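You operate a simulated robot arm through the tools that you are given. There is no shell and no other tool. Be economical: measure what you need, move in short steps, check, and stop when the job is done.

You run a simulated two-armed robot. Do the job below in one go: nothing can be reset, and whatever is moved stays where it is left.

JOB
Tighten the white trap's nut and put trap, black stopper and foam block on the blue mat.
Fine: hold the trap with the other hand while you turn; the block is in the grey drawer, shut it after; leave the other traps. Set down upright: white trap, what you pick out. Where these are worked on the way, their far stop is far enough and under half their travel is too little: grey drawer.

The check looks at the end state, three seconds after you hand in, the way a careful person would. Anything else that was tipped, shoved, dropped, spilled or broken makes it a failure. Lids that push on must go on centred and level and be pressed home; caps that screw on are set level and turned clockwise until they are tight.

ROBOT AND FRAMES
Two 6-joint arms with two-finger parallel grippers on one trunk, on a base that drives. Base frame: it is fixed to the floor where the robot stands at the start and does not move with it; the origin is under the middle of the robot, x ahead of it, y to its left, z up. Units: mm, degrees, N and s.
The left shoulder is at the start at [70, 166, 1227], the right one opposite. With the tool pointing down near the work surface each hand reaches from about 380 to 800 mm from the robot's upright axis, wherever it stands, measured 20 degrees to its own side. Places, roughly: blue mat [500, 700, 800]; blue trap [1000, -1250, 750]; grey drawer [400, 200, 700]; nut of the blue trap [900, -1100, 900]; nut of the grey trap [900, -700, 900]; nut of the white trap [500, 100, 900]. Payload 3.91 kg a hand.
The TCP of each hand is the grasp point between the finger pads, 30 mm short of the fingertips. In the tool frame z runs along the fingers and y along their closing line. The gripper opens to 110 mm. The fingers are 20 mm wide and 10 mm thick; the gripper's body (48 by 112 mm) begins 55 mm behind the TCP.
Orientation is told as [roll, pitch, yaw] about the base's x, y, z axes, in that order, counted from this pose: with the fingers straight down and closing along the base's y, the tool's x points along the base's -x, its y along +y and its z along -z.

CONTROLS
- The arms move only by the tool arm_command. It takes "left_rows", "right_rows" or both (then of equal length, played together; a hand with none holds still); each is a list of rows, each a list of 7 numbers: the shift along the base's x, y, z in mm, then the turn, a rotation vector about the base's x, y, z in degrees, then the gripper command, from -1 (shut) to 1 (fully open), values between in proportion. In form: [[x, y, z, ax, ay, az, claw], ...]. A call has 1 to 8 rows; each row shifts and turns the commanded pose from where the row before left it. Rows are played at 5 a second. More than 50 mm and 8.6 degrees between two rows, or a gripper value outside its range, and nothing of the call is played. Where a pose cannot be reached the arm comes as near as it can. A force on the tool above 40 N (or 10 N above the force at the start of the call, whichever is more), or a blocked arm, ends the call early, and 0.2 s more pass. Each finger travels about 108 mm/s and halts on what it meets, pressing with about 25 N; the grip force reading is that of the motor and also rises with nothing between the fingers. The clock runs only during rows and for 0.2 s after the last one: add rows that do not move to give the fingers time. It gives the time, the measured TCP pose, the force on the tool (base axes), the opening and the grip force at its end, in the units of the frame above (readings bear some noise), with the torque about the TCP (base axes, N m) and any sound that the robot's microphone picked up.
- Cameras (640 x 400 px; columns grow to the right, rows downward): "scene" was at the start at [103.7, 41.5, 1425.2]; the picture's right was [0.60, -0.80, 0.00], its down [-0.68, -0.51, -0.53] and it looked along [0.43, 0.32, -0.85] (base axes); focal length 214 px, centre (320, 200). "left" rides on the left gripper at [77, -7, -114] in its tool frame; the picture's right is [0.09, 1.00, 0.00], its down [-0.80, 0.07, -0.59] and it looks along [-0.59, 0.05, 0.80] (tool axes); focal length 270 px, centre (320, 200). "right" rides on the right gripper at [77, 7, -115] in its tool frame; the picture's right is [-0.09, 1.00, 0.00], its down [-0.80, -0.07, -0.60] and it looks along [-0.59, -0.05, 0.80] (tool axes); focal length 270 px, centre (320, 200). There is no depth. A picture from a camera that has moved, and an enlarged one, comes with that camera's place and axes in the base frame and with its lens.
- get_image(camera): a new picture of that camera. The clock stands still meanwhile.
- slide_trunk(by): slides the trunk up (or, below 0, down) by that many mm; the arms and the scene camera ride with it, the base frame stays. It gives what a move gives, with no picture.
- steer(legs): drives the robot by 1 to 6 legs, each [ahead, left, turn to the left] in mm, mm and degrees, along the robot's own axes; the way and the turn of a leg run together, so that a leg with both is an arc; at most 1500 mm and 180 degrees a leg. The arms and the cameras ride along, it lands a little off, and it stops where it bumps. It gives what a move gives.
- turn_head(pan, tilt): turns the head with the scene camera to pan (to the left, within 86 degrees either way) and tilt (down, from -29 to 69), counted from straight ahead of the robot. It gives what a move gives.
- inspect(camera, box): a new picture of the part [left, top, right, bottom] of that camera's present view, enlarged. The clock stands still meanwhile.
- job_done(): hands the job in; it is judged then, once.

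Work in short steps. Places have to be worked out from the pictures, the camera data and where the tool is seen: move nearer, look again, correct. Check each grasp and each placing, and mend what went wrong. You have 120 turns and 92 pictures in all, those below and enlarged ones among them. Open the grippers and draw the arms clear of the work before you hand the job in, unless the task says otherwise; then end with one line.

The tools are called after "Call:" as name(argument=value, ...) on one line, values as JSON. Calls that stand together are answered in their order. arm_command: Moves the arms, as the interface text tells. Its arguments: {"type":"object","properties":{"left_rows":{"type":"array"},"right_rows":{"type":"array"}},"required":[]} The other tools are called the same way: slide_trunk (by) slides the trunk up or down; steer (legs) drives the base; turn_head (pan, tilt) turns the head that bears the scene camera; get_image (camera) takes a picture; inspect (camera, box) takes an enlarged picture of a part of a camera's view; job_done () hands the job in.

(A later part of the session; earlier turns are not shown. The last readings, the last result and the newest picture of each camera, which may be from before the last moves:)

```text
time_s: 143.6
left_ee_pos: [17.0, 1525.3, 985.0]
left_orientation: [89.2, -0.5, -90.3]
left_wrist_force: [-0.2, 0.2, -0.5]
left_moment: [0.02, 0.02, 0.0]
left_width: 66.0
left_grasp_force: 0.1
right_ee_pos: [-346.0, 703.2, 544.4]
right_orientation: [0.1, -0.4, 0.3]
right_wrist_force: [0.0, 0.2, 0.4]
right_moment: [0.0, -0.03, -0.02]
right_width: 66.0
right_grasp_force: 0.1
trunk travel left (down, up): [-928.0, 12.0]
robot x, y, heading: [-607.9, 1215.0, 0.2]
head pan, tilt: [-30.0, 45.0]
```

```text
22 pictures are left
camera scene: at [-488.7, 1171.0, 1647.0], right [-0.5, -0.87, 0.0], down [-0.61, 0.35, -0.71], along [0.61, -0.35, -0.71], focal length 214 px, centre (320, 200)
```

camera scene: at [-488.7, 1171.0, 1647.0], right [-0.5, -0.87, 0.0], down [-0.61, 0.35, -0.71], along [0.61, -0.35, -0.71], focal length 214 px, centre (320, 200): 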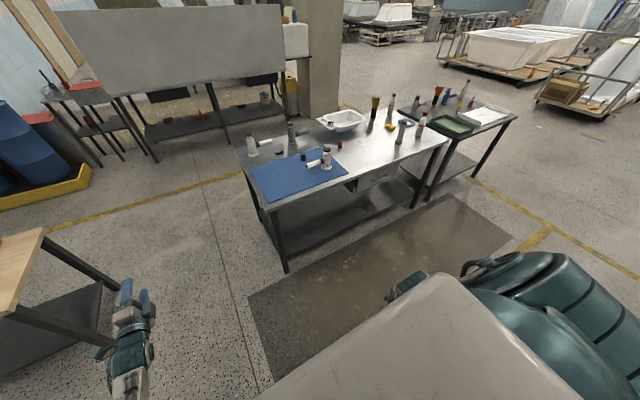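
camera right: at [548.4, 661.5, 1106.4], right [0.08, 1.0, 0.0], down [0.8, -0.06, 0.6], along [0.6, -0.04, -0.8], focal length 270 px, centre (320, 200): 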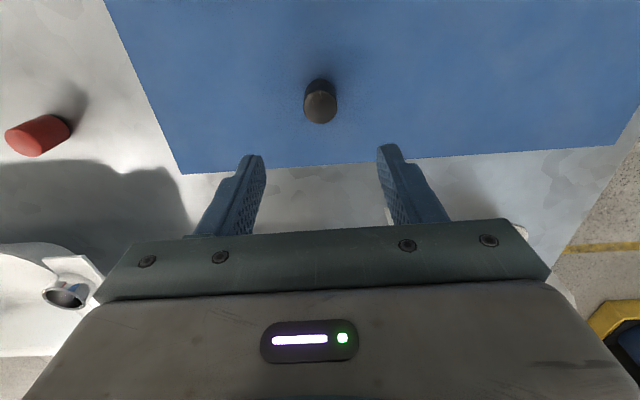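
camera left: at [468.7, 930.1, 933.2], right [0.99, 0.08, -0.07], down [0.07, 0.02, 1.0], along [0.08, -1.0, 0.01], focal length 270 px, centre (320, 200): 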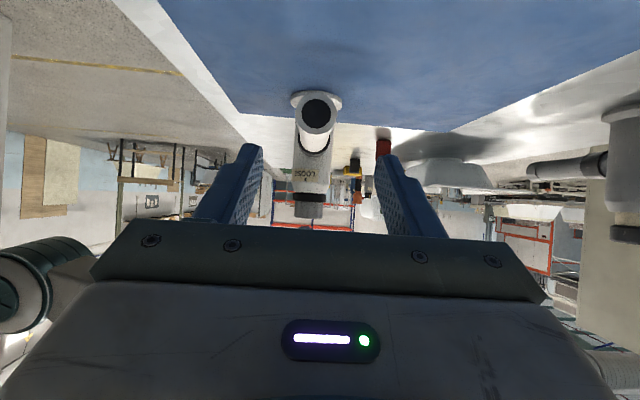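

Left fingers now point forward, horizontal, with closing axis vertical. Driving right along the table (still well back), then lowering the trunk to handle height.

Call:
steer(legs=[[0, -1295, 0]])

Call:
slide_trunk(by=-262)

Call:
turn_head(pan=25, tilt=40)

Call:
get_image(camera="scene")

Call:
get_image(camera="left")

```text
time_s: 150.0
left_ee_pos: [14.5, 231.9, 985.5]
left_orientation: [89.2, -0.6, -90.9]
left_wrist_force: [0.6, 0.0, 0.3]
left_moment: [0.02, -0.01, 0.01]
left_width: 65.8
left_grasp_force: 0.1
right_ee_pos: [-355.7, -585.2, 545.5]
right_orientation: [0.1, -0.5, -0.2]
right_wrist_force: [0.2, 0.7, 0.7]
right_moment: [-0.01, 0.03, -0.01]
right_width: 65.9
right_grasp_force: 0.1
trunk travel left (down, up): [-928.0, 12.0]
robot x, y, heading: [-611.4, -73.8, -0.4]
head pan, tilt: [-30.0, 45.0]
```

```text
time_s: 152.7
left_ee_pos: [15.3, 232.6, 724.2]
left_orientation: [89.2, -0.6, -90.9]
left_wrist_force: [-0.4, -0.1, 0.3]
left_moment: [0.01, 0.02, 0.01]
left_width: 66.1
left_grasp_force: 0.0
right_ee_pos: [-355.2, -585.8, 283.3]
right_orientation: [0.1, -0.5, -0.4]
right_wrist_force: [0.6, 0.0, -0.1]
right_moment: [-0.02, 0.02, -0.02]
right_width: 65.9
right_grasp_force: 0.1
trunk travel left (down, up): [-666.0, 274.0]
robot x, y, heading: [-611.6, -78.9, -0.4]
head pan, tilt: [-30.0, 45.0]
```

```text
time_s: 153.9
left_ee_pos: [15.6, 231.5, 724.3]
left_orientation: [89.2, -0.4, -90.8]
left_wrist_force: [-0.3, -0.8, -0.7]
left_moment: [-0.02, 0.0, -0.01]
left_width: 65.7
left_grasp_force: 0.0
right_ee_pos: [-356.3, -585.0, 283.4]
right_orientation: [0.1, -0.4, -0.2]
right_wrist_force: [-0.2, -0.1, 0.7]
right_moment: [-0.01, -0.04, -0.01]
right_width: 65.8
right_grasp_force: 0.2
trunk travel left (down, up): [-666.0, 274.0]
robot x, y, heading: [-613.4, -75.7, -0.5]
head pan, tilt: [25.0, 40.0]
```

```text
21 pictures are left
camera scene: at [-487.1, -40.7, 1392.4], right [0.41, -0.91, 0.0], down [-0.59, -0.27, -0.77], along [0.7, 0.32, -0.64], focal length 214 px, centre (320, 200)
```

scene: 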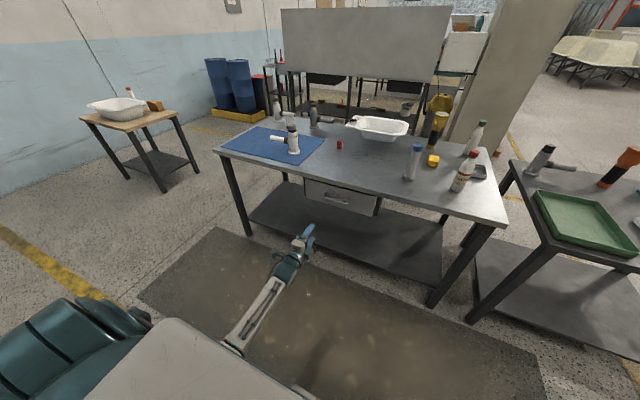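

```text
20 pictures are left
camera left: at [-99.5, 310.7, 717.4], right [0.02, 0.1, 1.0], down [-0.61, -0.79, 0.09], along [0.8, -0.6, 0.05], focal length 270 px, centre (320, 200)
```

left: 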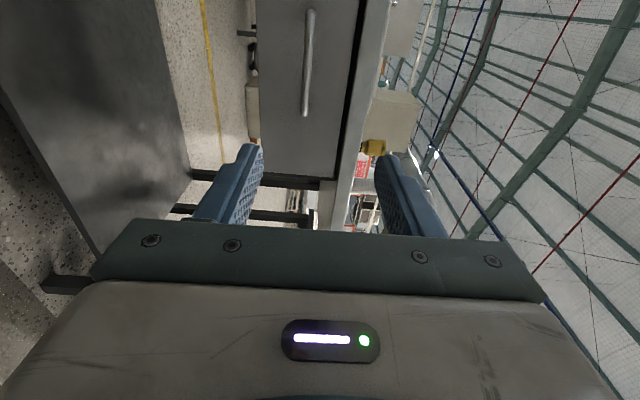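

From the left camera the handle spans y≈176–294 at z≈703. I'll open the gripper, adjust to z 707, and drive 195 mm ahead to just short of it.

Call:
arm_command(left_rows=[[0, 1, -8, 0, 0, 0, 1], [0, 1, -9, 0, 0, 0, 1], [0, 0, 0, 0, 0, 0, 1]])

Call:
steer(legs=[[195, 0, 0.5]])

Call:
get_image(camera="left")

Call:
inspect(camera="scene", box=[300, 180, 460, 280])

```text
time_s: 154.7
left_ee_pos: [15.2, 234.6, 707.0]
left_orientation: [89.1, -0.5, -90.9]
left_wrist_force: [0.4, 0.4, 0.0]
left_moment: [-0.03, 0.02, -0.01]
left_width: 109.9
left_grasp_force: 0.1
right_ee_pos: [-355.6, -585.2, 284.0]
right_orientation: [0.1, -0.4, -0.3]
right_wrist_force: [-0.1, 0.9, 0.3]
right_moment: [0.0, 0.01, -0.01]
right_width: 66.1
right_grasp_force: 0.1
trunk travel left (down, up): [-666.0, 274.0]
robot x, y, heading: [-611.4, -77.7, -0.8]
head pan, tilt: [25.0, 40.0]
```

```text
time_s: 156.3
left_ee_pos: [207.3, 238.4, 707.0]
left_orientation: [89.2, -0.5, -90.4]
left_wrist_force: [-0.6, -0.5, 0.4]
left_moment: [-0.01, -0.01, 0.03]
left_width: 109.8
left_grasp_force: 0.0
right_ee_pos: [-157.9, -583.8, 283.2]
right_orientation: [0.2, -0.4, 0.2]
right_wrist_force: [-0.5, 0.1, -0.6]
right_moment: [0.0, 0.01, -0.01]
right_width: 66.1
right_grasp_force: 0.1
trunk travel left (down, up): [-666.0, 274.0]
robot x, y, heading: [-416.5, -77.4, 0.3]
head pan, tilt: [25.0, 40.0]
```

```text
19 pictures are left
camera left: at [91.5, 316.1, 700.1], right [0.02, 0.1, 1.0], down [-0.6, -0.8, 0.09], along [0.8, -0.6, 0.05], focal length 270 px, centre (320, 200)
```

left: 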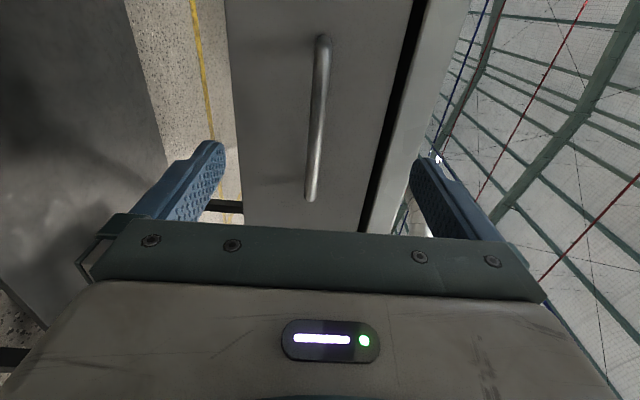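

```text
4.00 times, centred on (380, 230) of scene
camera zoom: at [-292.2, -40.5, 1392.3], right [0.42, -0.91, 0.0], down [-0.58, -0.27, -0.77], along [0.69, 0.32, -0.64], focal length 858 px, centre (80, 80)
```

zoom: 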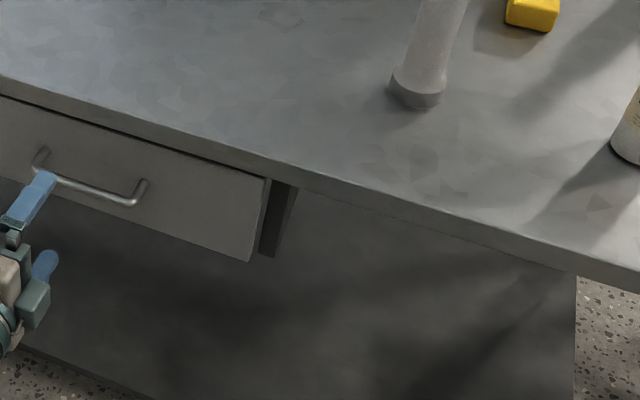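

The handle triangulates to x≈285, y 172–295, z≈703. I'll drive 63 mm further so the bar lies 14 mm past the TCP, fix height, and close.

Call:
steer(legs=[[63, 0, 0]])

Call:
arm_command(left_rows=[[0, 0, -4, 0, 0, 0, 1], [0, 0, 0, 0, 0, 0, -1], [0, 0, 0, 0, 0, 0, -1], [0, 0, 0, 0, 0, 0, -1], [0, 0, 0, 0, 0, 0, -1]])

```text
time_s: 157.3
left_ee_pos: [268.3, 237.7, 706.1]
left_orientation: [89.2, -0.5, -90.3]
left_wrist_force: [0.6, -0.4, -0.7]
left_moment: [-0.02, -0.01, -0.03]
left_width: 110.0
left_grasp_force: 0.1
right_ee_pos: [-96.7, -583.7, 283.8]
right_orientation: [0.1, -0.3, 0.2]
right_wrist_force: [-0.8, -0.5, -1.0]
right_moment: [-0.02, -0.01, 0.0]
right_width: 66.2
right_grasp_force: 0.0
trunk travel left (down, up): [-666.0, 274.0]
robot x, y, heading: [-359.1, -77.3, 0.0]
head pan, tilt: [25.0, 40.0]
```

```text
time_s: 158.5
left_ee_pos: [267.4, 238.4, 702.8]
left_orientation: [89.2, -0.5, -90.3]
left_wrist_force: [-0.9, 0.9, -0.2]
left_moment: [0.53, -0.02, 0.03]
left_width: 11.4
left_grasp_force: 44.7
right_ee_pos: [-96.2, -584.3, 283.6]
right_orientation: [0.0, -0.4, 0.1]
right_wrist_force: [0.1, -0.2, 0.5]
right_moment: [0.03, 0.0, 0.0]
right_width: 65.9
right_grasp_force: 0.1
trunk travel left (down, up): [-666.0, 274.0]
robot x, y, heading: [-357.6, -76.1, -0.2]
head pan, tilt: [25.0, 40.0]
```

The bar is gripped (11.4 mm). Pulling the drawer by backing up 150 mm.

Call:
steer(legs=[[-150, 0, 0]])

Call:
steer(legs=[[-80, 0, 0]])

Call:
get_image(camera="scene")

```text
time_s: 159.9
left_ee_pos: [117.9, 239.4, 702.5]
left_orientation: [89.2, -0.5, -90.6]
left_wrist_force: [1.4, 4.6, -2.9]
left_moment: [0.58, -0.06, 0.03]
left_width: 11.7
left_grasp_force: 45.4
right_ee_pos: [-246.6, -585.1, 283.2]
right_orientation: [0.1, -0.5, 0.1]
right_wrist_force: [-0.9, 0.1, 0.5]
right_moment: [0.01, -0.02, 0.02]
right_width: 66.0
right_grasp_force: 0.1
trunk travel left (down, up): [-666.0, 274.0]
robot x, y, heading: [-506.2, -73.0, -0.2]
head pan, tilt: [25.0, 40.0]
```

```text
time_s: 160.9
left_ee_pos: [40.7, 239.5, 702.9]
left_orientation: [89.2, -0.4, -90.4]
left_wrist_force: [0.5, -9.3, -5.2]
left_moment: [0.48, -0.03, -0.43]
left_width: 11.6
left_grasp_force: 45.0
right_ee_pos: [-323.4, -585.0, 283.5]
right_orientation: [0.2, -0.5, 0.2]
right_wrist_force: [-0.6, 0.1, -0.2]
right_moment: [0.01, -0.01, 0.03]
right_width: 66.0
right_grasp_force: 0.1
trunk travel left (down, up): [-666.0, 274.0]
robot x, y, heading: [-585.2, -78.7, -0.0]
head pan, tilt: [25.0, 40.0]
```

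```text
17 pictures are left
camera scene: at [-459.0, -41.5, 1392.4], right [0.42, -0.91, 0.0], down [-0.58, -0.27, -0.77], along [0.69, 0.32, -0.64], focal length 214 px, centre (320, 200)
```

scene: 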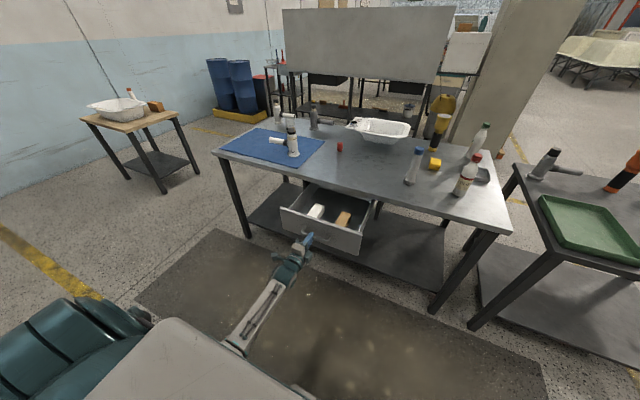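

The drawer is open ~227 mm with two blocks inside. I'll zoom in on them.

Call:
inspect(camera="scene", box=[275, 180, 371, 260])

```text
5.00 times, centred on (323, 220) of scene
camera zoom: at [-459.0, -41.5, 1392.4], right [0.42, -0.91, 0.0], down [-0.58, -0.27, -0.77], along [0.69, 0.32, -0.64], focal length 1072 px, centre (305, 100)
```

zoom: 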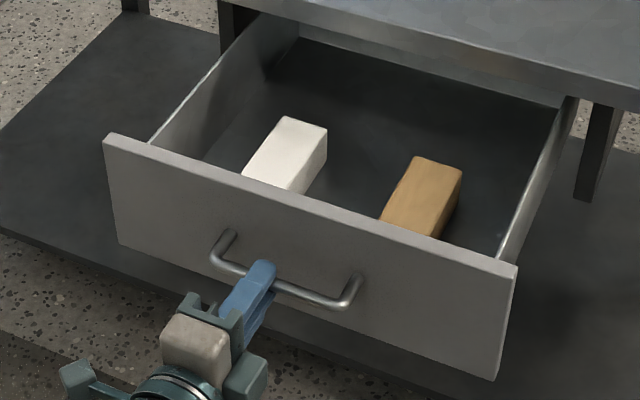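

A white block and a tan block; I need a closer look to decide which is foam. I'll release the handle, back off, raise the trunk, and turn the left hand down.

Call:
arm_command(left_rows=[[0, 0, 0, 0, 0, 0, 0.2], [0, 0, 0, 0, 0, 0, 0.2], [0, 0, 0, 0, 0, 0, 0.2]])

Call:
steer(legs=[[-80, 0, 0]])

Call:
slide_trunk(by=262)

Call:
arm_command(left_rows=[[0, 0, 0, 0, 8.2, 0, 0.2], [0, 0, 0, 0, 8.2, 0, 0.2], [0, 0, 0, 0, 8.2, 0, 0.2], [0, 0, 0, 0, 8.2, 0, 0.2], [0, 0, 0, 0, 8.2, 0, 0.2], [0, 0, 0, 0, 8.2, 0, 0.2], [0, 0, 0, 0, 8.2, 0, 0.2], [0, 0, 0, 0, 8.2, 0, 0.2]])

Call:
arm_command(left_rows=[[0, 0, 0, 0, 8.2, 0, 0.2], [0, 0, 0, 0, 8.2, 0, 0.2], [0, 0, 0, 0, 7.4, 0, 0.2], [0, 0, 0, 0, 0, 8.2, 0.2], [0, 0, 0, 0, 0, 8.2, 0.2], [0, 0, 0, 0, 0, 8.2, 0.2], [0, 0, 0, 0, 0, 8.2, 0.2], [0, 0, 0, 0, 0, 8.2, 0.2]])

Call:
arm_command(left_rows=[[0, 0, 0, 0, 0, 8.2, 0.2], [0, 0, 0, 0, 0, 8.2, 0.2], [0, 0, 0, 0, 0, 8.2, 0.2], [0, 0, 0, 0, 0, 8.2, 0.2], [0, 0, 0, 0, 0, 8.2, 0.2], [0, 0, 0, 0, 0, 8.2, 0.2]])

```text
time_s: 161.7
left_ee_pos: [39.8, 239.1, 703.0]
left_orientation: [89.1, -0.4, -90.3]
left_wrist_force: [0.0, 0.0, 0.3]
left_moment: [0.0, -0.01, 0.0]
left_width: 66.2
left_grasp_force: 0.0
right_ee_pos: [-323.5, -584.9, 284.2]
right_orientation: [0.1, -0.4, 0.2]
right_wrist_force: [0.1, 1.0, 0.4]
right_moment: [0.02, -0.01, 0.02]
right_width: 66.1
right_grasp_force: 0.0
trunk travel left (down, up): [-666.0, 274.0]
robot x, y, heading: [-582.0, -73.1, -0.3]
head pan, tilt: [25.0, 40.0]
```

```text
time_s: 162.8
left_ee_pos: [-39.1, 239.2, 703.3]
left_orientation: [89.2, -0.5, -90.3]
left_wrist_force: [-0.1, 0.0, 0.3]
left_moment: [0.02, 0.01, -0.01]
left_width: 65.8
left_grasp_force: 0.1
right_ee_pos: [-400.7, -584.6, 283.1]
right_orientation: [0.2, -0.4, 0.2]
right_wrist_force: [-0.3, -0.1, -0.4]
right_moment: [0.01, -0.04, -0.01]
right_width: 66.0
right_grasp_force: 0.1
trunk travel left (down, up): [-666.0, 274.0]
robot x, y, heading: [-664.3, -74.3, -0.1]
head pan, tilt: [25.0, 40.0]
```

```text
time_s: 165.4
left_ee_pos: [-39.0, 239.0, 964.4]
left_orientation: [89.1, -0.4, -90.2]
left_wrist_force: [-0.5, 0.2, 0.1]
left_moment: [0.01, 0.0, -0.02]
left_width: 66.0
left_grasp_force: 0.0
right_ee_pos: [-402.1, -584.6, 544.7]
right_orientation: [0.1, -0.6, 0.1]
right_wrist_force: [0.2, -0.7, -0.5]
right_moment: [0.01, 0.0, 0.0]
right_width: 65.9
right_grasp_force: 0.0
trunk travel left (down, up): [-928.0, 12.0]
robot x, y, heading: [-663.5, -77.7, -0.1]
head pan, tilt: [25.0, 40.0]
```

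```text
time_s: 167.2
left_ee_pos: [-37.2, 239.1, 964.5]
left_orientation: [23.3, -0.6, -89.5]
left_wrist_force: [0.6, -1.0, -0.6]
left_moment: [-0.01, 0.01, 0.01]
left_width: 66.2
left_grasp_force: 0.1
right_ee_pos: [-401.2, -583.3, 546.1]
right_orientation: [0.1, -0.5, 0.2]
right_wrist_force: [0.6, 0.2, 0.0]
right_moment: [0.02, -0.05, -0.01]
right_width: 66.0
right_grasp_force: 0.1
trunk travel left (down, up): [-928.0, 12.0]
robot x, y, heading: [-661.8, -74.2, 0.0]
head pan, tilt: [25.0, 40.0]
```

```text
time_s: 169.1
left_ee_pos: [-39.2, 238.8, 964.0]
left_orientation: [-0.3, -0.2, -48.3]
left_wrist_force: [-0.7, 0.8, -0.1]
left_moment: [-0.03, -0.04, 0.01]
left_width: 65.9
left_grasp_force: 0.0
right_ee_pos: [-402.3, -583.7, 544.4]
right_orientation: [0.1, -0.5, 0.1]
right_wrist_force: [0.3, -0.1, -0.3]
right_moment: [-0.04, 0.01, 0.0]
right_width: 65.7
right_grasp_force: 0.1
trunk travel left (down, up): [-928.0, 12.0]
robot x, y, heading: [-664.7, -74.9, -0.1]
head pan, tilt: [25.0, 40.0]
```

```text
time_s: 170.4
left_ee_pos: [-39.7, 237.8, 964.4]
left_orientation: [-0.3, -0.4, 0.8]
left_wrist_force: [0.5, -0.7, 0.7]
left_moment: [0.01, 0.01, 0.02]
left_width: 65.8
left_grasp_force: 0.2
right_ee_pos: [-401.6, -583.6, 545.5]
right_orientation: [0.0, -0.5, 0.2]
right_wrist_force: [-0.2, -0.3, 0.5]
right_moment: [0.01, 0.01, -0.03]
right_width: 65.9
right_grasp_force: 0.0
trunk travel left (down, up): [-928.0, 12.0]
robot x, y, heading: [-662.0, -79.1, 0.1]
head pan, tilt: [25.0, 40.0]
```

The left hand points down with yaw 0. Driving 175 mm ahead to look into the drawer from above.

Call:
steer(legs=[[175, 0, 0]])

Call:
get_image(camera="left")

```text
time_s: 171.9
left_ee_pos: [133.9, 237.6, 967.3]
left_orientation: [-0.3, -0.5, 0.6]
left_wrist_force: [-0.9, 0.3, 0.3]
left_moment: [-0.02, -0.03, -0.01]
left_width: 66.2
left_grasp_force: 0.1
right_ee_pos: [-229.1, -584.3, 546.2]
right_orientation: [0.0, -0.7, 0.0]
right_wrist_force: [-0.2, 0.9, -0.4]
right_moment: [0.02, -0.04, 0.04]
right_width: 66.0
right_grasp_force: 0.2
trunk travel left (down, up): [-928.0, 12.0]
robot x, y, heading: [-489.0, -74.3, 0.1]
head pan, tilt: [25.0, 40.0]
```

```text
15 pictures are left
camera left: at [55.5, 230.0, 1079.4], right [-0.1, 1.0, -0.01], down [0.8, 0.08, 0.6], along [0.6, 0.06, -0.8], focal length 270 px, centre (320, 200)
```

left: 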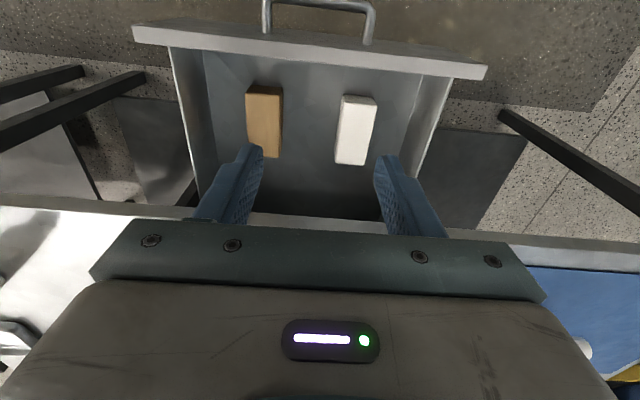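

Call:
inspect(camera="left", box=[225, 70, 401, 180])

```text
3.64 times, centred on (313, 125) of left
camera zoom: at [55.5, 230.0, 1079.4], right [-0.1, 1.0, -0.01], down [0.8, 0.08, 0.6], along [0.6, 0.06, -0.8], focal length 983 px, centre (346, 473)
```

zoom: 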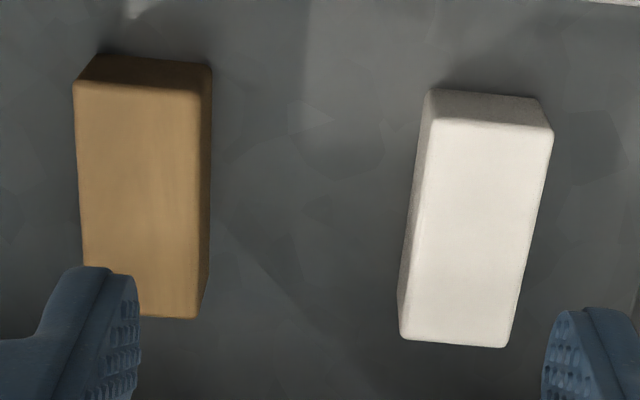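

The white block's speckled faces look like foam, while the tan one looks like smooth wood, so I take the white one. Its top centre is ≈(212,293,701), 47 mm wide, aligned with x. I'll drive over it and lower part-way.

Call:
steer(legs=[[79, 54, 0]])

Call:
slide_trunk(by=-180)

Call:
get_image(camera="left")

Call:
get_image(camera="scene")

```text
time_s: 173.1
left_ee_pos: [213.4, 287.6, 966.3]
left_orientation: [-0.2, -0.6, 0.6]
left_wrist_force: [-0.6, -1.5, -0.5]
left_moment: [0.01, -0.01, -0.04]
left_width: 66.1
left_grasp_force: 0.0
right_ee_pos: [-152.8, -533.4, 546.2]
right_orientation: [0.3, -0.5, 0.0]
right_wrist_force: [-1.1, 0.1, -0.1]
right_moment: [0.02, -0.02, -0.01]
right_width: 65.9
right_grasp_force: 0.1
trunk travel left (down, up): [-928.0, 12.0]
robot x, y, heading: [-407.4, -21.4, -0.2]
head pan, tilt: [25.0, 40.0]
```

```text
time_s: 175.1
left_ee_pos: [214.6, 289.8, 784.3]
left_orientation: [-0.3, -0.4, 0.6]
left_wrist_force: [-0.3, -0.5, -0.8]
left_moment: [-0.02, -0.04, -0.04]
left_width: 65.7
left_grasp_force: 0.1
right_ee_pos: [-150.8, -532.2, 364.0]
right_orientation: [0.1, -0.4, 0.0]
right_wrist_force: [-0.7, 0.5, 0.0]
right_moment: [-0.03, 0.0, 0.01]
right_width: 66.1
right_grasp_force: 0.0
trunk travel left (down, up): [-748.0, 192.0]
robot x, y, heading: [-408.9, -25.1, 0.0]
head pan, tilt: [25.0, 40.0]
```

```text
13 pictures are left
camera left: at [136.8, 282.0, 898.0], right [-0.1, 1.0, -0.01], down [0.8, 0.08, 0.6], along [0.6, 0.05, -0.8], focal length 270 px, centre (320, 200)
```

left: 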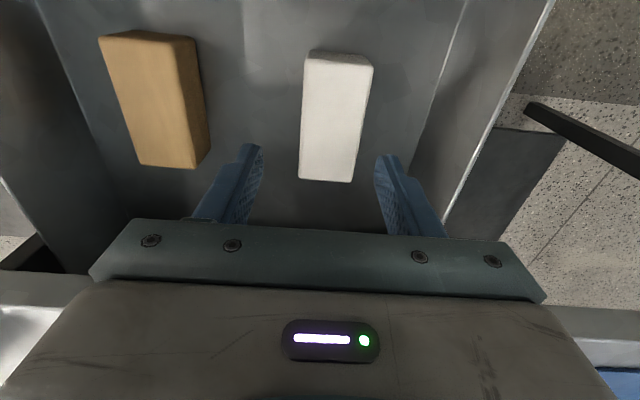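

```text
12 pictures are left
camera scene: at [-284.0, 11.9, 1474.4], right [0.42, -0.91, 0.0], down [-0.58, -0.27, -0.77], along [0.7, 0.32, -0.64], focal length 214 px, centre (320, 200)
```

scene: 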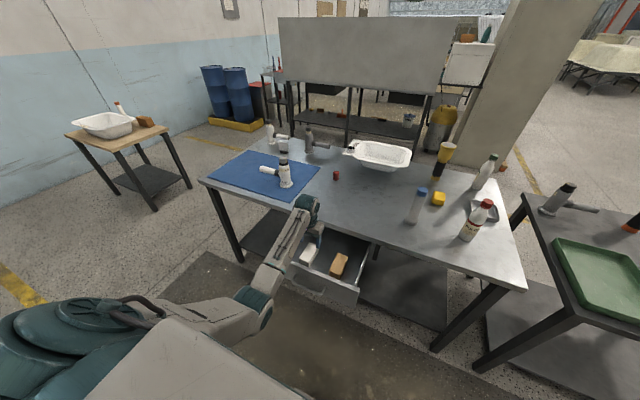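

The forearm clears the drawer. The block centre is at (210,297); I'll shift the hand and lower to z≈692, then close.

Call:
arm_command(left_rows=[[-3, 7, 0, 0, 0, 0, 0.2], [0, 0, 0, 0, 0, 0, 0.2]])

Call:
slide_trunk(by=-92)

Call:
arm_command(left_rows=[[0, 0, 0, 0, 0, 0, -0.3], [0, 0, 0, 0, 0, 0, -0.3], [0, 0, 0, 0, 0, 0, -0.3]])

Call:
get_image(camera="left")

```text
time_s: 175.7
left_ee_pos: [212.9, 295.8, 786.0]
left_orientation: [-0.3, -0.3, 0.6]
left_wrist_force: [-0.1, 0.0, -0.3]
left_moment: [-0.02, 0.0, -0.01]
left_width: 66.0
left_grasp_force: 0.1
right_ee_pos: [-151.5, -531.6, 364.5]
right_orientation: [0.1, -0.4, 0.0]
right_wrist_force: [0.2, 0.5, 0.5]
right_moment: [0.0, -0.02, 0.0]
right_width: 65.8
right_grasp_force: 0.1
trunk travel left (down, up): [-748.0, 192.0]
robot x, y, heading: [-409.3, -24.7, -0.1]
head pan, tilt: [25.0, 40.0]
```

```text
time_s: 176.9
left_ee_pos: [212.0, 296.5, 692.9]
left_orientation: [-0.3, -0.4, 0.5]
left_wrist_force: [-1.3, -0.1, 0.9]
left_moment: [-0.04, -0.02, 0.01]
left_width: 66.1
left_grasp_force: 0.1
right_ee_pos: [-151.6, -532.4, 272.8]
right_orientation: [0.2, -0.4, 0.0]
right_wrist_force: [1.3, 0.5, 0.6]
right_moment: [0.0, 0.01, 0.0]
right_width: 65.9
right_grasp_force: 0.1
trunk travel left (down, up): [-656.0, 284.0]
robot x, y, heading: [-410.6, -24.9, -0.4]
head pan, tilt: [25.0, 40.0]
```

```text
time_s: 177.7
left_ee_pos: [212.5, 294.9, 693.3]
left_orientation: [-0.2, -0.3, 0.6]
left_wrist_force: [-0.3, -0.5, 0.1]
left_moment: [0.0, -0.04, -0.02]
left_width: 48.9
left_grasp_force: 24.9
right_ee_pos: [-151.8, -532.7, 272.7]
right_orientation: [0.0, -0.3, 0.1]
right_wrist_force: [0.5, 0.9, 0.6]
right_moment: [-0.01, -0.01, -0.05]
right_width: 66.0
right_grasp_force: 0.0
trunk travel left (down, up): [-656.0, 284.0]
robot x, y, heading: [-411.4, -22.8, -0.1]
head pan, tilt: [25.0, 40.0]
```

```text
11 pictures are left
camera left: at [134.4, 289.2, 806.2], right [-0.1, 1.0, -0.01], down [0.8, 0.08, 0.6], along [0.6, 0.05, -0.8], focal length 270 px, centre (320, 200)
```

left: 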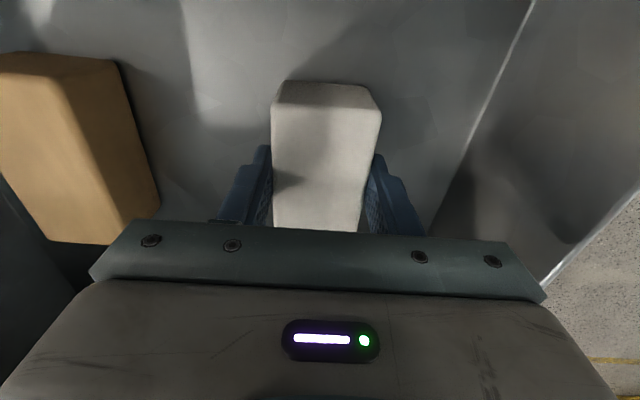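

Gripped at 48.9 mm. I'll lift it out with the trunk, and tuck the right hand further back so it stays clear of the open drawer while I carry the block.

Call:
slide_trunk(by=275)

Call:
arm_command(right_rows=[[-25, 0, -10, 0, 0, 0, 0.2], [-25, 0, -10, 0, 0, 0, 0.2], [-25, 0, -10, 0, 0, 0, 0.2], [-25, 0, -10, 0, 0, 0, 0.2], [-25, 0, -10, 0, 0, 0, 0.2], [-25, 0, -10, 0, 0, 0, 0.2]])

Call:
steer(legs=[[0, 555, 0]])

Call:
get_image(camera="left")

```text
time_s: 180.5
left_ee_pos: [212.8, 296.9, 967.8]
left_orientation: [-0.3, -0.3, 0.6]
left_wrist_force: [-0.1, -0.4, -1.7]
left_moment: [0.0, -0.02, 0.01]
left_width: 48.9
left_grasp_force: 24.4
right_ee_pos: [-150.4, -532.0, 548.3]
right_orientation: [0.1, -0.5, -0.1]
right_wrist_force: [0.7, 0.5, -0.6]
right_moment: [0.02, 0.01, 0.0]
right_width: 65.9
right_grasp_force: 0.0
trunk travel left (down, up): [-931.0, 9.0]
robot x, y, heading: [-409.3, -22.7, -0.2]
head pan, tilt: [25.0, 40.0]
```

```text
time_s: 181.9
left_ee_pos: [213.7, 296.5, 966.7]
left_orientation: [-0.3, -0.3, 0.5]
left_wrist_force: [-0.2, 0.1, -0.1]
left_moment: [0.04, 0.0, -0.03]
left_width: 48.9
left_grasp_force: 25.5
right_ee_pos: [-304.3, -525.2, 520.4]
right_orientation: [0.1, -0.4, 0.1]
right_wrist_force: [-0.7, 1.1, 0.3]
right_moment: [0.0, 0.05, 0.01]
right_width: 66.0
right_grasp_force: 0.1
right hand out of reach, approached as far as the arm can: row 1, 3, 4, 5, 6
trunk travel left (down, up): [-931.0, 9.0]
robot x, y, heading: [-411.7, -26.8, -0.3]
head pan, tilt: [25.0, 40.0]
```

```text
time_s: 185.1
left_ee_pos: [210.9, 851.4, 967.2]
left_orientation: [-0.3, -0.3, 1.0]
left_wrist_force: [0.2, 0.1, 0.8]
left_moment: [-0.01, 0.01, -0.04]
left_width: 48.8
left_grasp_force: 25.0
right_ee_pos: [-301.7, 27.5, 520.1]
right_orientation: [0.1, -0.4, 0.4]
right_wrist_force: [-0.3, 0.2, -0.8]
right_moment: [0.0, 0.0, -0.01]
right_width: 66.1
right_grasp_force: 0.1
trunk travel left (down, up): [-931.0, 9.0]
robot x, y, heading: [-409.0, 529.1, 0.3]
head pan, tilt: [25.0, 40.0]
```

```text
10 pictures are left
camera left: at [131.7, 844.5, 1081.4], right [-0.1, 0.99, 0.0], down [0.8, 0.09, 0.6], along [0.6, 0.06, -0.8], focal length 270 px, centre (320, 200)
```

left: 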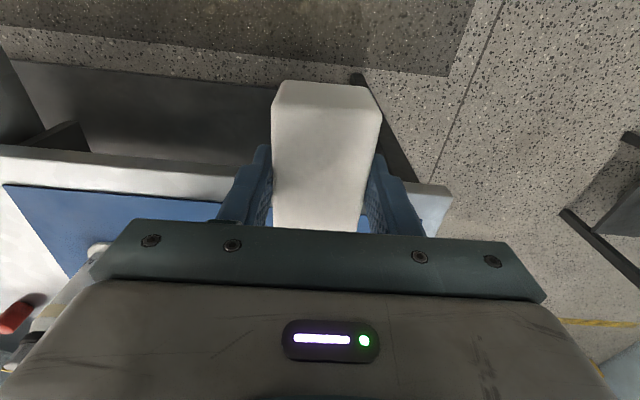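

Now ahead 238 mm to bring the block over the mat at ≈(450,850), then lower most of the way.

Call:
steer(legs=[[238, 0, 0]])

Call:
slide_trunk(by=-100)

Call:
get_image(camera="left")

```text
time_s: 186.9
left_ee_pos: [447.5, 850.3, 968.4]
left_orientation: [-0.3, -0.4, 0.7]
left_wrist_force: [-0.7, -0.9, -0.2]
left_moment: [-0.01, -0.04, -0.01]
left_width: 48.8
left_grasp_force: 25.1
right_ee_pos: [-66.5, 28.5, 521.0]
right_orientation: [0.1, -0.3, 0.2]
right_wrist_force: [-0.6, -0.1, -0.1]
right_moment: [0.01, 0.0, 0.02]
right_width: 65.9
right_grasp_force: 0.0
trunk travel left (down, up): [-931.0, 9.0]
robot x, y, heading: [-174.9, 529.4, -0.2]
head pan, tilt: [25.0, 40.0]
```

```text
time_s: 188.2
left_ee_pos: [449.4, 850.4, 867.7]
left_orientation: [-0.3, -0.3, 0.6]
left_wrist_force: [-0.8, 0.5, -1.0]
left_moment: [0.0, 0.02, -0.02]
left_width: 48.8
left_grasp_force: 24.6
right_ee_pos: [-65.9, 27.9, 420.6]
right_orientation: [0.1, -0.3, 0.1]
right_wrist_force: [0.0, -0.1, 0.8]
right_moment: [0.02, 0.02, -0.01]
right_width: 65.8
right_grasp_force: 0.1
trunk travel left (down, up): [-831.0, 109.0]
robot x, y, heading: [-170.6, 528.4, -0.0]
head pan, tilt: [25.0, 40.0]
```

```text
9 pictures are left
camera left: at [370.8, 843.7, 981.0], right [-0.1, 0.99, -0.01], down [0.8, 0.08, 0.6], along [0.6, 0.06, -0.8], focal length 270 px, centre (320, 200)
```

left: 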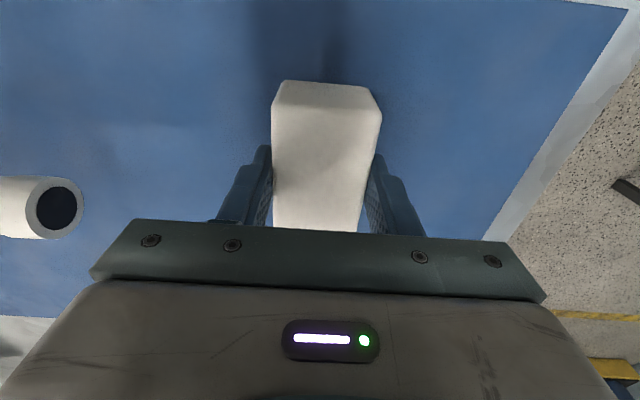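

Well within the mat. Creeping down to contact.

Call:
slide_trunk(by=-9)

Call:
slide_trunk(by=-3)

Call:
slide_trunk(by=-2)

```text
time_s: 188.8
left_ee_pos: [449.2, 850.2, 858.5]
left_orientation: [-0.3, -0.3, 0.7]
left_wrist_force: [0.6, -0.9, -0.2]
left_moment: [0.0, 0.0, 0.0]
left_width: 48.8
left_grasp_force: 24.8
right_ee_pos: [-66.5, 29.2, 412.6]
right_orientation: [0.1, -0.3, 0.2]
right_wrist_force: [-0.5, -1.5, 0.3]
right_moment: [-0.01, 0.04, -0.04]
right_width: 66.1
right_grasp_force: 0.1
trunk travel left (down, up): [-822.0, 118.0]
robot x, y, heading: [-176.3, 528.4, 0.0]
head pan, tilt: [25.0, 40.0]
```

```text
time_s: 189.3
left_ee_pos: [448.4, 850.9, 854.8]
left_orientation: [-0.3, -0.3, 0.7]
left_wrist_force: [-0.2, -0.1, -0.1]
left_moment: [0.02, 0.02, 0.0]
left_width: 48.8
left_grasp_force: 25.5
right_ee_pos: [-66.6, 27.7, 408.0]
right_orientation: [0.1, -0.3, 0.2]
right_wrist_force: [-0.1, -0.5, 0.6]
right_moment: [0.01, 0.01, 0.04]
right_width: 65.9
right_grasp_force: 0.0
trunk travel left (down, up): [-819.0, 121.0]
robot x, y, heading: [-175.2, 527.0, 0.0]
head pan, tilt: [25.0, 40.0]
```

```text
time_s: 189.8
left_ee_pos: [449.9, 851.8, 853.5]
left_orientation: [-0.4, -0.3, 0.6]
left_wrist_force: [0.3, -0.5, -0.2]
left_moment: [0.01, 0.03, 0.03]
left_width: 48.8
left_grasp_force: 24.9
right_ee_pos: [-66.3, 27.8, 406.6]
right_orientation: [0.2, -0.3, 0.3]
right_wrist_force: [1.3, -0.5, -0.4]
right_moment: [0.0, 0.02, 0.04]
right_width: 66.0
right_grasp_force: 0.1
trunk travel left (down, up): [-817.0, 123.0]
robot x, y, heading: [-174.3, 528.2, 0.1]
head pan, tilt: [25.0, 40.0]
```

Still no contact force; continuing in small steps.

Call:
slide_trunk(by=-2)

Call:
slide_trunk(by=-2)

Call:
slide_trunk(by=-2)

```text
time_s: 190.3
left_ee_pos: [450.0, 851.9, 851.7]
left_orientation: [-0.3, -0.3, 0.6]
left_wrist_force: [0.2, -0.1, -0.5]
left_moment: [0.0, 0.0, 0.03]
left_width: 48.8
left_grasp_force: 24.6
right_ee_pos: [-65.6, 27.4, 404.0]
right_orientation: [0.1, -0.4, 0.2]
right_wrist_force: [-0.9, 0.7, -0.1]
right_moment: [0.03, -0.02, 0.02]
right_width: 66.2
right_grasp_force: 0.2
trunk travel left (down, up): [-815.0, 125.0]
robot x, y, heading: [-173.0, 531.4, -0.1]
head pan, tilt: [25.0, 40.0]
```

```text
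time_s: 190.9
left_ee_pos: [449.6, 851.9, 850.7]
left_orientation: [-0.3, -0.4, 0.7]
left_wrist_force: [-0.5, -0.3, 2.7]
left_moment: [0.06, -0.15, 0.03]
left_width: 48.9
left_grasp_force: 24.4
right_ee_pos: [-66.0, 28.4, 402.5]
right_orientation: [0.0, -0.5, 0.2]
right_wrist_force: [-0.3, -0.7, 0.5]
right_moment: [-0.02, -0.01, 0.01]
right_width: 66.1
right_grasp_force: 0.1
trunk travel left (down, up): [-813.0, 127.0]
robot x, y, heading: [-171.2, 531.6, -0.1]
head pan, tilt: [25.0, 40.0]
```

```text
time_s: 191.4
left_ee_pos: [448.2, 850.7, 850.7]
left_orientation: [-0.2, -0.5, 0.8]
left_wrist_force: [1.5, 1.0, 12.6]
left_moment: [0.17, -0.05, 0.03]
left_width: 48.7
left_grasp_force: 24.7
right_ee_pos: [-66.9, 27.9, 402.2]
right_orientation: [0.1, -0.4, 0.1]
right_wrist_force: [0.6, -1.0, 0.3]
right_moment: [0.03, 0.0, 0.03]
right_width: 66.1
right_grasp_force: 0.0
trunk travel left (down, up): [-811.0, 129.0]
robot x, y, heading: [-175.9, 529.6, 0.3]
head pan, tilt: [25.0, 40.0]
```

Contact made. Opening and lifting off.

Call:
arm_command(left_rows=[[0, 0, 0, 0, 0, 0, 0.2], [0, 0, 0, 0, 0, 0, 0.2], [0, 0, 0, 0, 0, 0, 0.2]])

Call:
slide_trunk(by=125)

Call:
get_image(camera="left")

Call:
steer(legs=[[-480, 0, 0]])

```text
time_s: 192.2
left_ee_pos: [450.1, 851.5, 847.6]
left_orientation: [-0.3, -0.2, 0.7]
left_wrist_force: [-0.6, -0.2, 0.6]
left_moment: [0.04, -0.03, 0.02]
left_width: 66.1
left_grasp_force: 0.1
right_ee_pos: [-66.6, 27.1, 400.2]
right_orientation: [0.1, -0.3, 0.3]
right_wrist_force: [0.1, 0.4, -0.7]
right_moment: [0.02, -0.01, 0.02]
right_width: 66.1
right_grasp_force: 0.1
trunk travel left (down, up): [-811.0, 129.0]
robot x, y, heading: [-171.2, 529.8, 0.1]
head pan, tilt: [25.0, 40.0]
```

```text
time_s: 193.7
left_ee_pos: [449.9, 851.8, 972.8]
left_orientation: [-0.4, -0.3, 0.7]
left_wrist_force: [-1.1, -0.3, -0.3]
left_moment: [-0.03, 0.01, 0.04]
left_width: 65.9
left_grasp_force: 0.1
right_ee_pos: [-65.8, 28.9, 525.8]
right_orientation: [0.1, -0.4, 0.2]
right_wrist_force: [0.5, -0.7, -0.3]
right_moment: [0.0, -0.02, -0.01]
right_width: 66.2
right_grasp_force: 0.1
trunk travel left (down, up): [-936.0, 4.0]
robot x, y, heading: [-174.7, 531.1, 0.2]
head pan, tilt: [25.0, 40.0]
```

```text
8 pictures are left
camera left: at [370.7, 843.6, 1085.9], right [-0.1, 0.99, -0.01], down [0.8, 0.08, 0.6], along [0.6, 0.06, -0.8], focal length 270 px, centre (320, 200)
```

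left: 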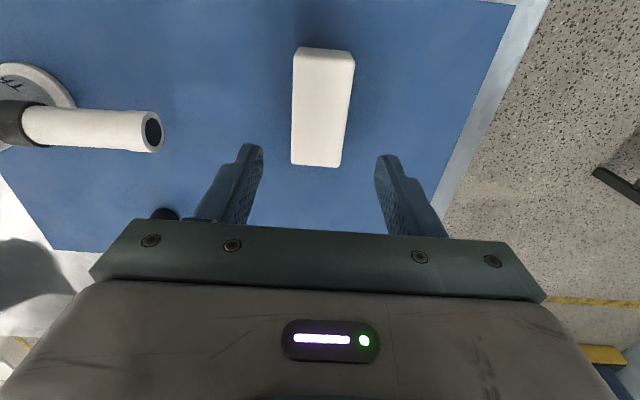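

```text
time_s: 196.6
left_ee_pos: [-36.1, 850.6, 972.0]
left_orientation: [-0.3, -0.3, 0.8]
left_wrist_force: [1.6, 0.4, 0.8]
left_moment: [-0.03, 0.05, -0.03]
left_width: 66.0
left_grasp_force: 0.1
right_ee_pos: [-550.4, 28.7, 524.9]
right_orientation: [0.1, -0.4, 0.3]
right_wrist_force: [1.3, 0.1, -0.2]
right_moment: [0.0, 0.01, 0.0]
right_width: 65.9
right_grasp_force: 0.0
trunk travel left (down, up): [-936.0, 4.0]
robot x, y, heading: [-658.8, 528.0, -0.2]
head pan, tilt: [25.0, 40.0]
```

The foam block sits flat on the mat. Now to shut the drawer: I'll drive right in front of it, lower the left hand to handle height, and push the handle bar.

Call:
steer(legs=[[0, -616, 0]])

Call:
slide_trunk(by=-250)

Call:
get_image(camera="left")

```text
time_s: 200.1
left_ee_pos: [-35.9, 231.8, 971.5]
left_orientation: [-0.3, -0.3, 0.5]
left_wrist_force: [-0.2, 0.3, -0.2]
left_moment: [-0.03, 0.0, -0.01]
left_width: 66.0
left_grasp_force: 0.0
right_ee_pos: [-555.2, -589.3, 527.3]
right_orientation: [-0.1, -0.3, -0.1]
right_wrist_force: [-0.3, -0.5, -0.4]
right_moment: [0.0, -0.03, -0.01]
right_width: 65.8
right_grasp_force: 0.1
trunk travel left (down, up): [-936.0, 4.0]
robot x, y, heading: [-658.8, -86.5, -0.5]
head pan, tilt: [25.0, 40.0]
```

```text
time_s: 202.7
left_ee_pos: [-36.1, 231.1, 723.9]
left_orientation: [-0.1, -0.4, 0.4]
left_wrist_force: [-0.4, -0.4, -0.2]
left_moment: [0.0, -0.02, -0.01]
left_width: 65.9
left_grasp_force: 0.0
right_ee_pos: [-554.9, -589.8, 275.3]
right_orientation: [0.1, -0.4, -0.1]
right_wrist_force: [0.5, -0.7, 0.5]
right_moment: [-0.04, -0.03, 0.0]
right_width: 66.2
right_grasp_force: 0.1
trunk travel left (down, up): [-686.0, 254.0]
robot x, y, heading: [-659.7, -92.2, -0.4]
head pan, tilt: [25.0, 40.0]
```

```text
7 pictures are left
camera left: at [-114.6, 224.0, 836.2], right [-0.1, 1.0, -0.01], down [0.8, 0.08, 0.6], along [0.6, 0.05, -0.8], focal length 270 px, centre (320, 200)
```

left: 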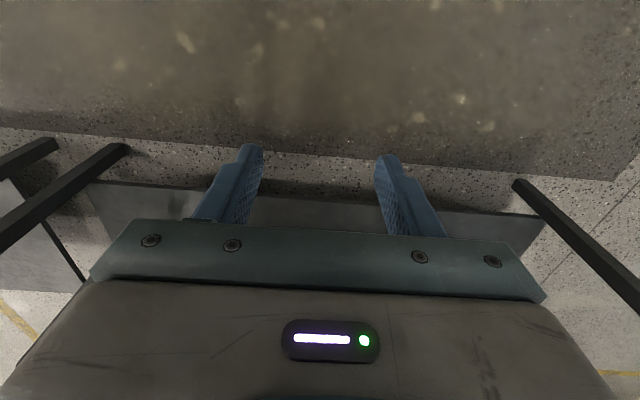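

Handle bar z≈703, fingertips at 694; I'll lower 8 mm and push ahead.

Call:
slide_trunk(by=-8)

Call:
steer(legs=[[180, 0, 0.4]])

Call:
steer(legs=[[70, 0, 0]])

Call:
get_image(camera="scene")

```text
time_s: 203.2
left_ee_pos: [-37.3, 230.7, 713.2]
left_orientation: [-0.2, -0.3, 0.5]
left_wrist_force: [-0.2, 0.9, -0.1]
left_moment: [0.0, -0.03, 0.0]
left_width: 65.6
left_grasp_force: 0.0
right_ee_pos: [-555.4, -588.1, 267.2]
right_orientation: [0.2, -0.4, -0.1]
right_wrist_force: [-0.6, 0.3, 0.0]
right_moment: [0.0, 0.03, -0.02]
right_width: 66.0
right_grasp_force: 0.0
trunk travel left (down, up): [-678.0, 262.0]
robot x, y, heading: [-655.1, -86.5, -0.3]
head pan, tilt: [25.0, 40.0]
```

```text
time_s: 204.7
left_ee_pos: [141.3, 235.9, 714.4]
left_orientation: [-0.2, -0.4, 0.9]
left_wrist_force: [-0.1, 0.2, -0.2]
left_moment: [-0.01, 0.0, 0.02]
left_width: 65.8
left_grasp_force: 0.1
right_ee_pos: [-370.5, -588.6, 267.2]
right_orientation: [0.0, -0.3, 0.4]
right_wrist_force: [-1.1, -0.3, -0.1]
right_moment: [-0.02, 0.02, 0.02]
right_width: 66.0
right_grasp_force: 0.0
trunk travel left (down, up): [-678.0, 262.0]
robot x, y, heading: [-478.4, -89.0, 0.2]
head pan, tilt: [25.0, 40.0]
```

```text
time_s: 205.8
left_ee_pos: [211.1, 235.5, 714.4]
left_orientation: [-0.3, -0.3, 0.7]
left_wrist_force: [-0.2, 0.2, 0.4]
left_moment: [-0.01, 0.02, 0.03]
left_width: 66.1
left_grasp_force: 0.1
right_ee_pos: [-303.3, -588.0, 266.9]
right_orientation: [0.1, -0.3, 0.3]
right_wrist_force: [0.3, -1.1, -0.2]
right_moment: [-0.05, -0.03, -0.03]
right_width: 66.0
right_grasp_force: 0.0
trunk travel left (down, up): [-678.0, 262.0]
robot x, y, heading: [-407.5, -91.0, -0.1]
head pan, tilt: [25.0, 40.0]
```

```text
6 pictures are left
camera scene: at [-283.4, -52.0, 1404.3], right [0.42, -0.91, 0.0], down [-0.58, -0.27, -0.77], along [0.69, 0.32, -0.64], focal length 214 px, centre (320, 200)
```

scene: 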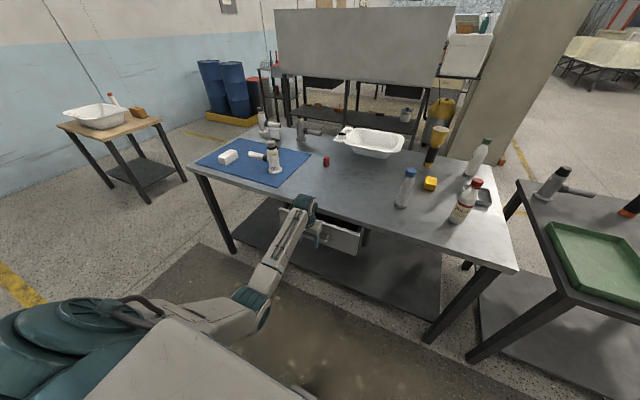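

The drawer is going in. Pushing the remaining ~60 mm in shorter legs until it stops.

Call:
steer(legs=[[45, 0, 0]])

Call:
steer(legs=[[15, 0, 0]])

```text
time_s: 206.7
left_ee_pos: [256.1, 235.9, 714.4]
left_orientation: [-0.2, -0.3, 0.8]
left_wrist_force: [0.4, -0.7, -0.4]
left_moment: [-0.02, -0.01, -0.01]
left_width: 66.0
left_grasp_force: 0.0
right_ee_pos: [-257.5, -589.6, 267.0]
right_orientation: [0.0, -0.2, 0.3]
right_wrist_force: [0.2, 0.1, -0.3]
right_moment: [-0.03, 0.01, 0.03]
right_width: 65.9
right_grasp_force: 0.1
trunk travel left (down, up): [-678.0, 262.0]
robot x, y, heading: [-364.6, -87.3, -0.2]
head pan, tilt: [25.0, 40.0]
```

```text
time_s: 207.4
left_ee_pos: [268.4, 235.2, 714.1]
left_orientation: [-0.3, -0.4, 0.8]
left_wrist_force: [-0.2, 0.0, -0.9]
left_moment: [0.01, -0.02, 0.01]
left_width: 66.1
left_grasp_force: 0.0
right_ee_pos: [-243.7, -589.5, 268.7]
right_orientation: [0.1, -0.4, 0.4]
right_wrist_force: [0.5, -0.5, 0.4]
right_moment: [0.01, -0.01, 0.0]
right_width: 65.9
right_grasp_force: 0.0
trunk travel left (down, up): [-678.0, 262.0]
robot x, y, heading: [-352.0, -87.9, 0.1]
head pan, tilt: [25.0, 40.0]
```

No resistance yet; finishing with small arm steps so force is monitored.

Call:
arm_command(left_rows=[[3, 0, 0, 0, 0, 0, 0.2], [3, 0, 0, 0, 0, 0, 0.2], [3, 0, 0, 0, 0, 0, 0.2], [0, 0, 0, 0, 0, 0, 0.2]])

Call:
inspect(camera="scene", box=[280, 190, 400, 265])

```text
time_s: 208.4
left_ee_pos: [274.8, 236.9, 714.9]
left_orientation: [-0.3, 0.0, 1.0]
left_wrist_force: [-37.3, -1.8, -7.7]
left_moment: [0.62, 0.52, -1.29]
left_width: 66.2
left_grasp_force: 0.0
right_ee_pos: [-245.3, -587.6, 268.4]
right_orientation: [-0.1, -0.5, 0.4]
right_wrist_force: [-0.6, -0.1, 0.1]
right_moment: [0.01, -0.04, 0.0]
right_width: 66.1
right_grasp_force: 0.1
trunk travel left (down, up): [-678.0, 262.0]
robot x, y, heading: [-351.5, -86.4, 0.4]
head pan, tilt: [25.0, 40.0]
```

```text
5.33 times, centred on (340, 228) of scene
camera zoom: at [-230.4, -51.2, 1404.7], right [0.43, -0.91, 0.0], down [-0.58, -0.27, -0.77], along [0.7, 0.33, -0.64], focal length 1144 px, centre (213, 53)
```

zoom: 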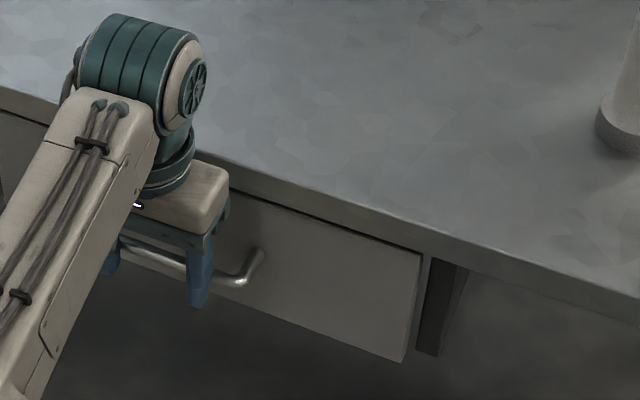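

A firm stop (37 N) at x=275. I'll back off and check that the drawer is flush.

Call:
steer(legs=[[-120, 0, 0]])

Call:
inspect(camera="scene", box=[260, 170, 420, 270])

```text
time_s: 209.7
left_ee_pos: [159.8, 234.9, 715.3]
left_orientation: [-0.4, -0.3, 1.0]
left_wrist_force: [-0.3, -0.7, 0.5]
left_moment: [0.01, -0.02, 0.02]
left_width: 66.0
left_grasp_force: 0.1
right_ee_pos: [-362.8, -589.0, 269.0]
right_orientation: [0.2, -0.4, 0.3]
right_wrist_force: [-1.0, 0.0, -0.4]
right_moment: [0.0, -0.02, 0.01]
right_width: 65.9
right_grasp_force: 0.0
trunk travel left (down, up): [-678.0, 262.0]
robot x, y, heading: [-471.4, -88.3, 0.0]
head pan, tilt: [25.0, 40.0]
```

```text
4.00 times, centred on (340, 220) of scene
camera zoom: at [-344.8, -51.7, 1404.4], right [0.42, -0.91, 0.0], down [-0.58, -0.27, -0.77], along [0.69, 0.33, -0.64], focal length 858 px, centre (240, 120)
```

zoom: 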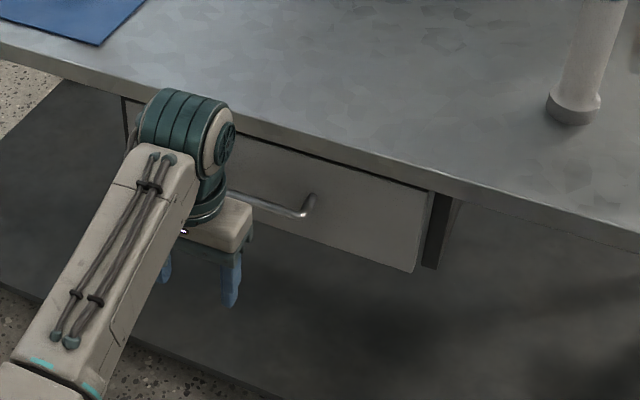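

The contact torque shows the force went through the handle bar (z≈700), and the handle is back at its original closed place, so the drawer is home. I'll back away and take a final look at the mat.

Call:
steer(legs=[[-150, 0, 0]])

Call:
inspect(camera="scene", box=[200, 90, 400, 240])

```text
time_s: 211.0
left_ee_pos: [8.6, 236.8, 715.8]
left_orientation: [-0.3, -0.3, 0.9]
left_wrist_force: [0.7, 0.4, 0.8]
left_moment: [-0.02, 0.01, 0.01]
left_width: 66.0
left_grasp_force: 0.0
right_ee_pos: [-512.6, -589.0, 268.0]
right_orientation: [0.1, -0.4, 0.3]
right_wrist_force: [-0.4, -0.6, 0.5]
right_moment: [-0.01, 0.01, 0.0]
right_width: 65.9
right_grasp_force: 0.1
trunk travel left (down, up): [-678.0, 262.0]
robot x, y, heading: [-620.4, -90.0, 0.0]
head pan, tilt: [25.0, 40.0]
```

```text
2.67 times, centred on (300, 165) of scene
camera zoom: at [-494.3, -51.9, 1404.4], right [0.43, -0.91, 0.0], down [-0.58, -0.27, -0.77], along [0.69, 0.33, -0.64], focal length 572 px, centre (373, 293)
```

zoom: 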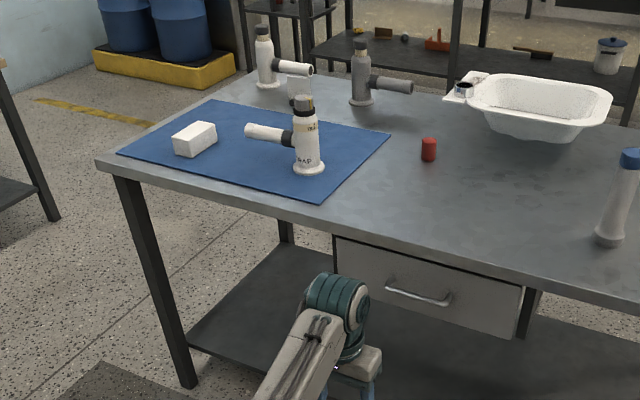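

Everything is in place (the stopper is hidden directly behind the trap from here). One last zoom on the nut's mark against the TIGHT label.

Call:
inspect(camera="scene", box=[286, 120, 326, 158])

```text
10.53 times, centred on (306, 139) of scene
camera zoom: at [-494.3, -51.9, 1404.4], right [0.43, -0.91, 0.0], down [-0.58, -0.27, -0.77], along [0.69, 0.33, -0.64], focal length 2258 px, centre (467, 842)
```

zoom: 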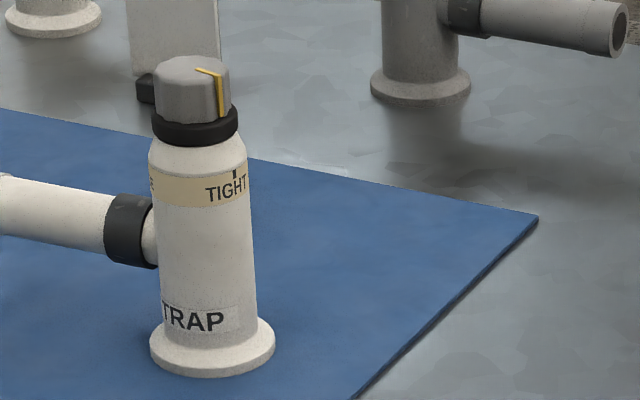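

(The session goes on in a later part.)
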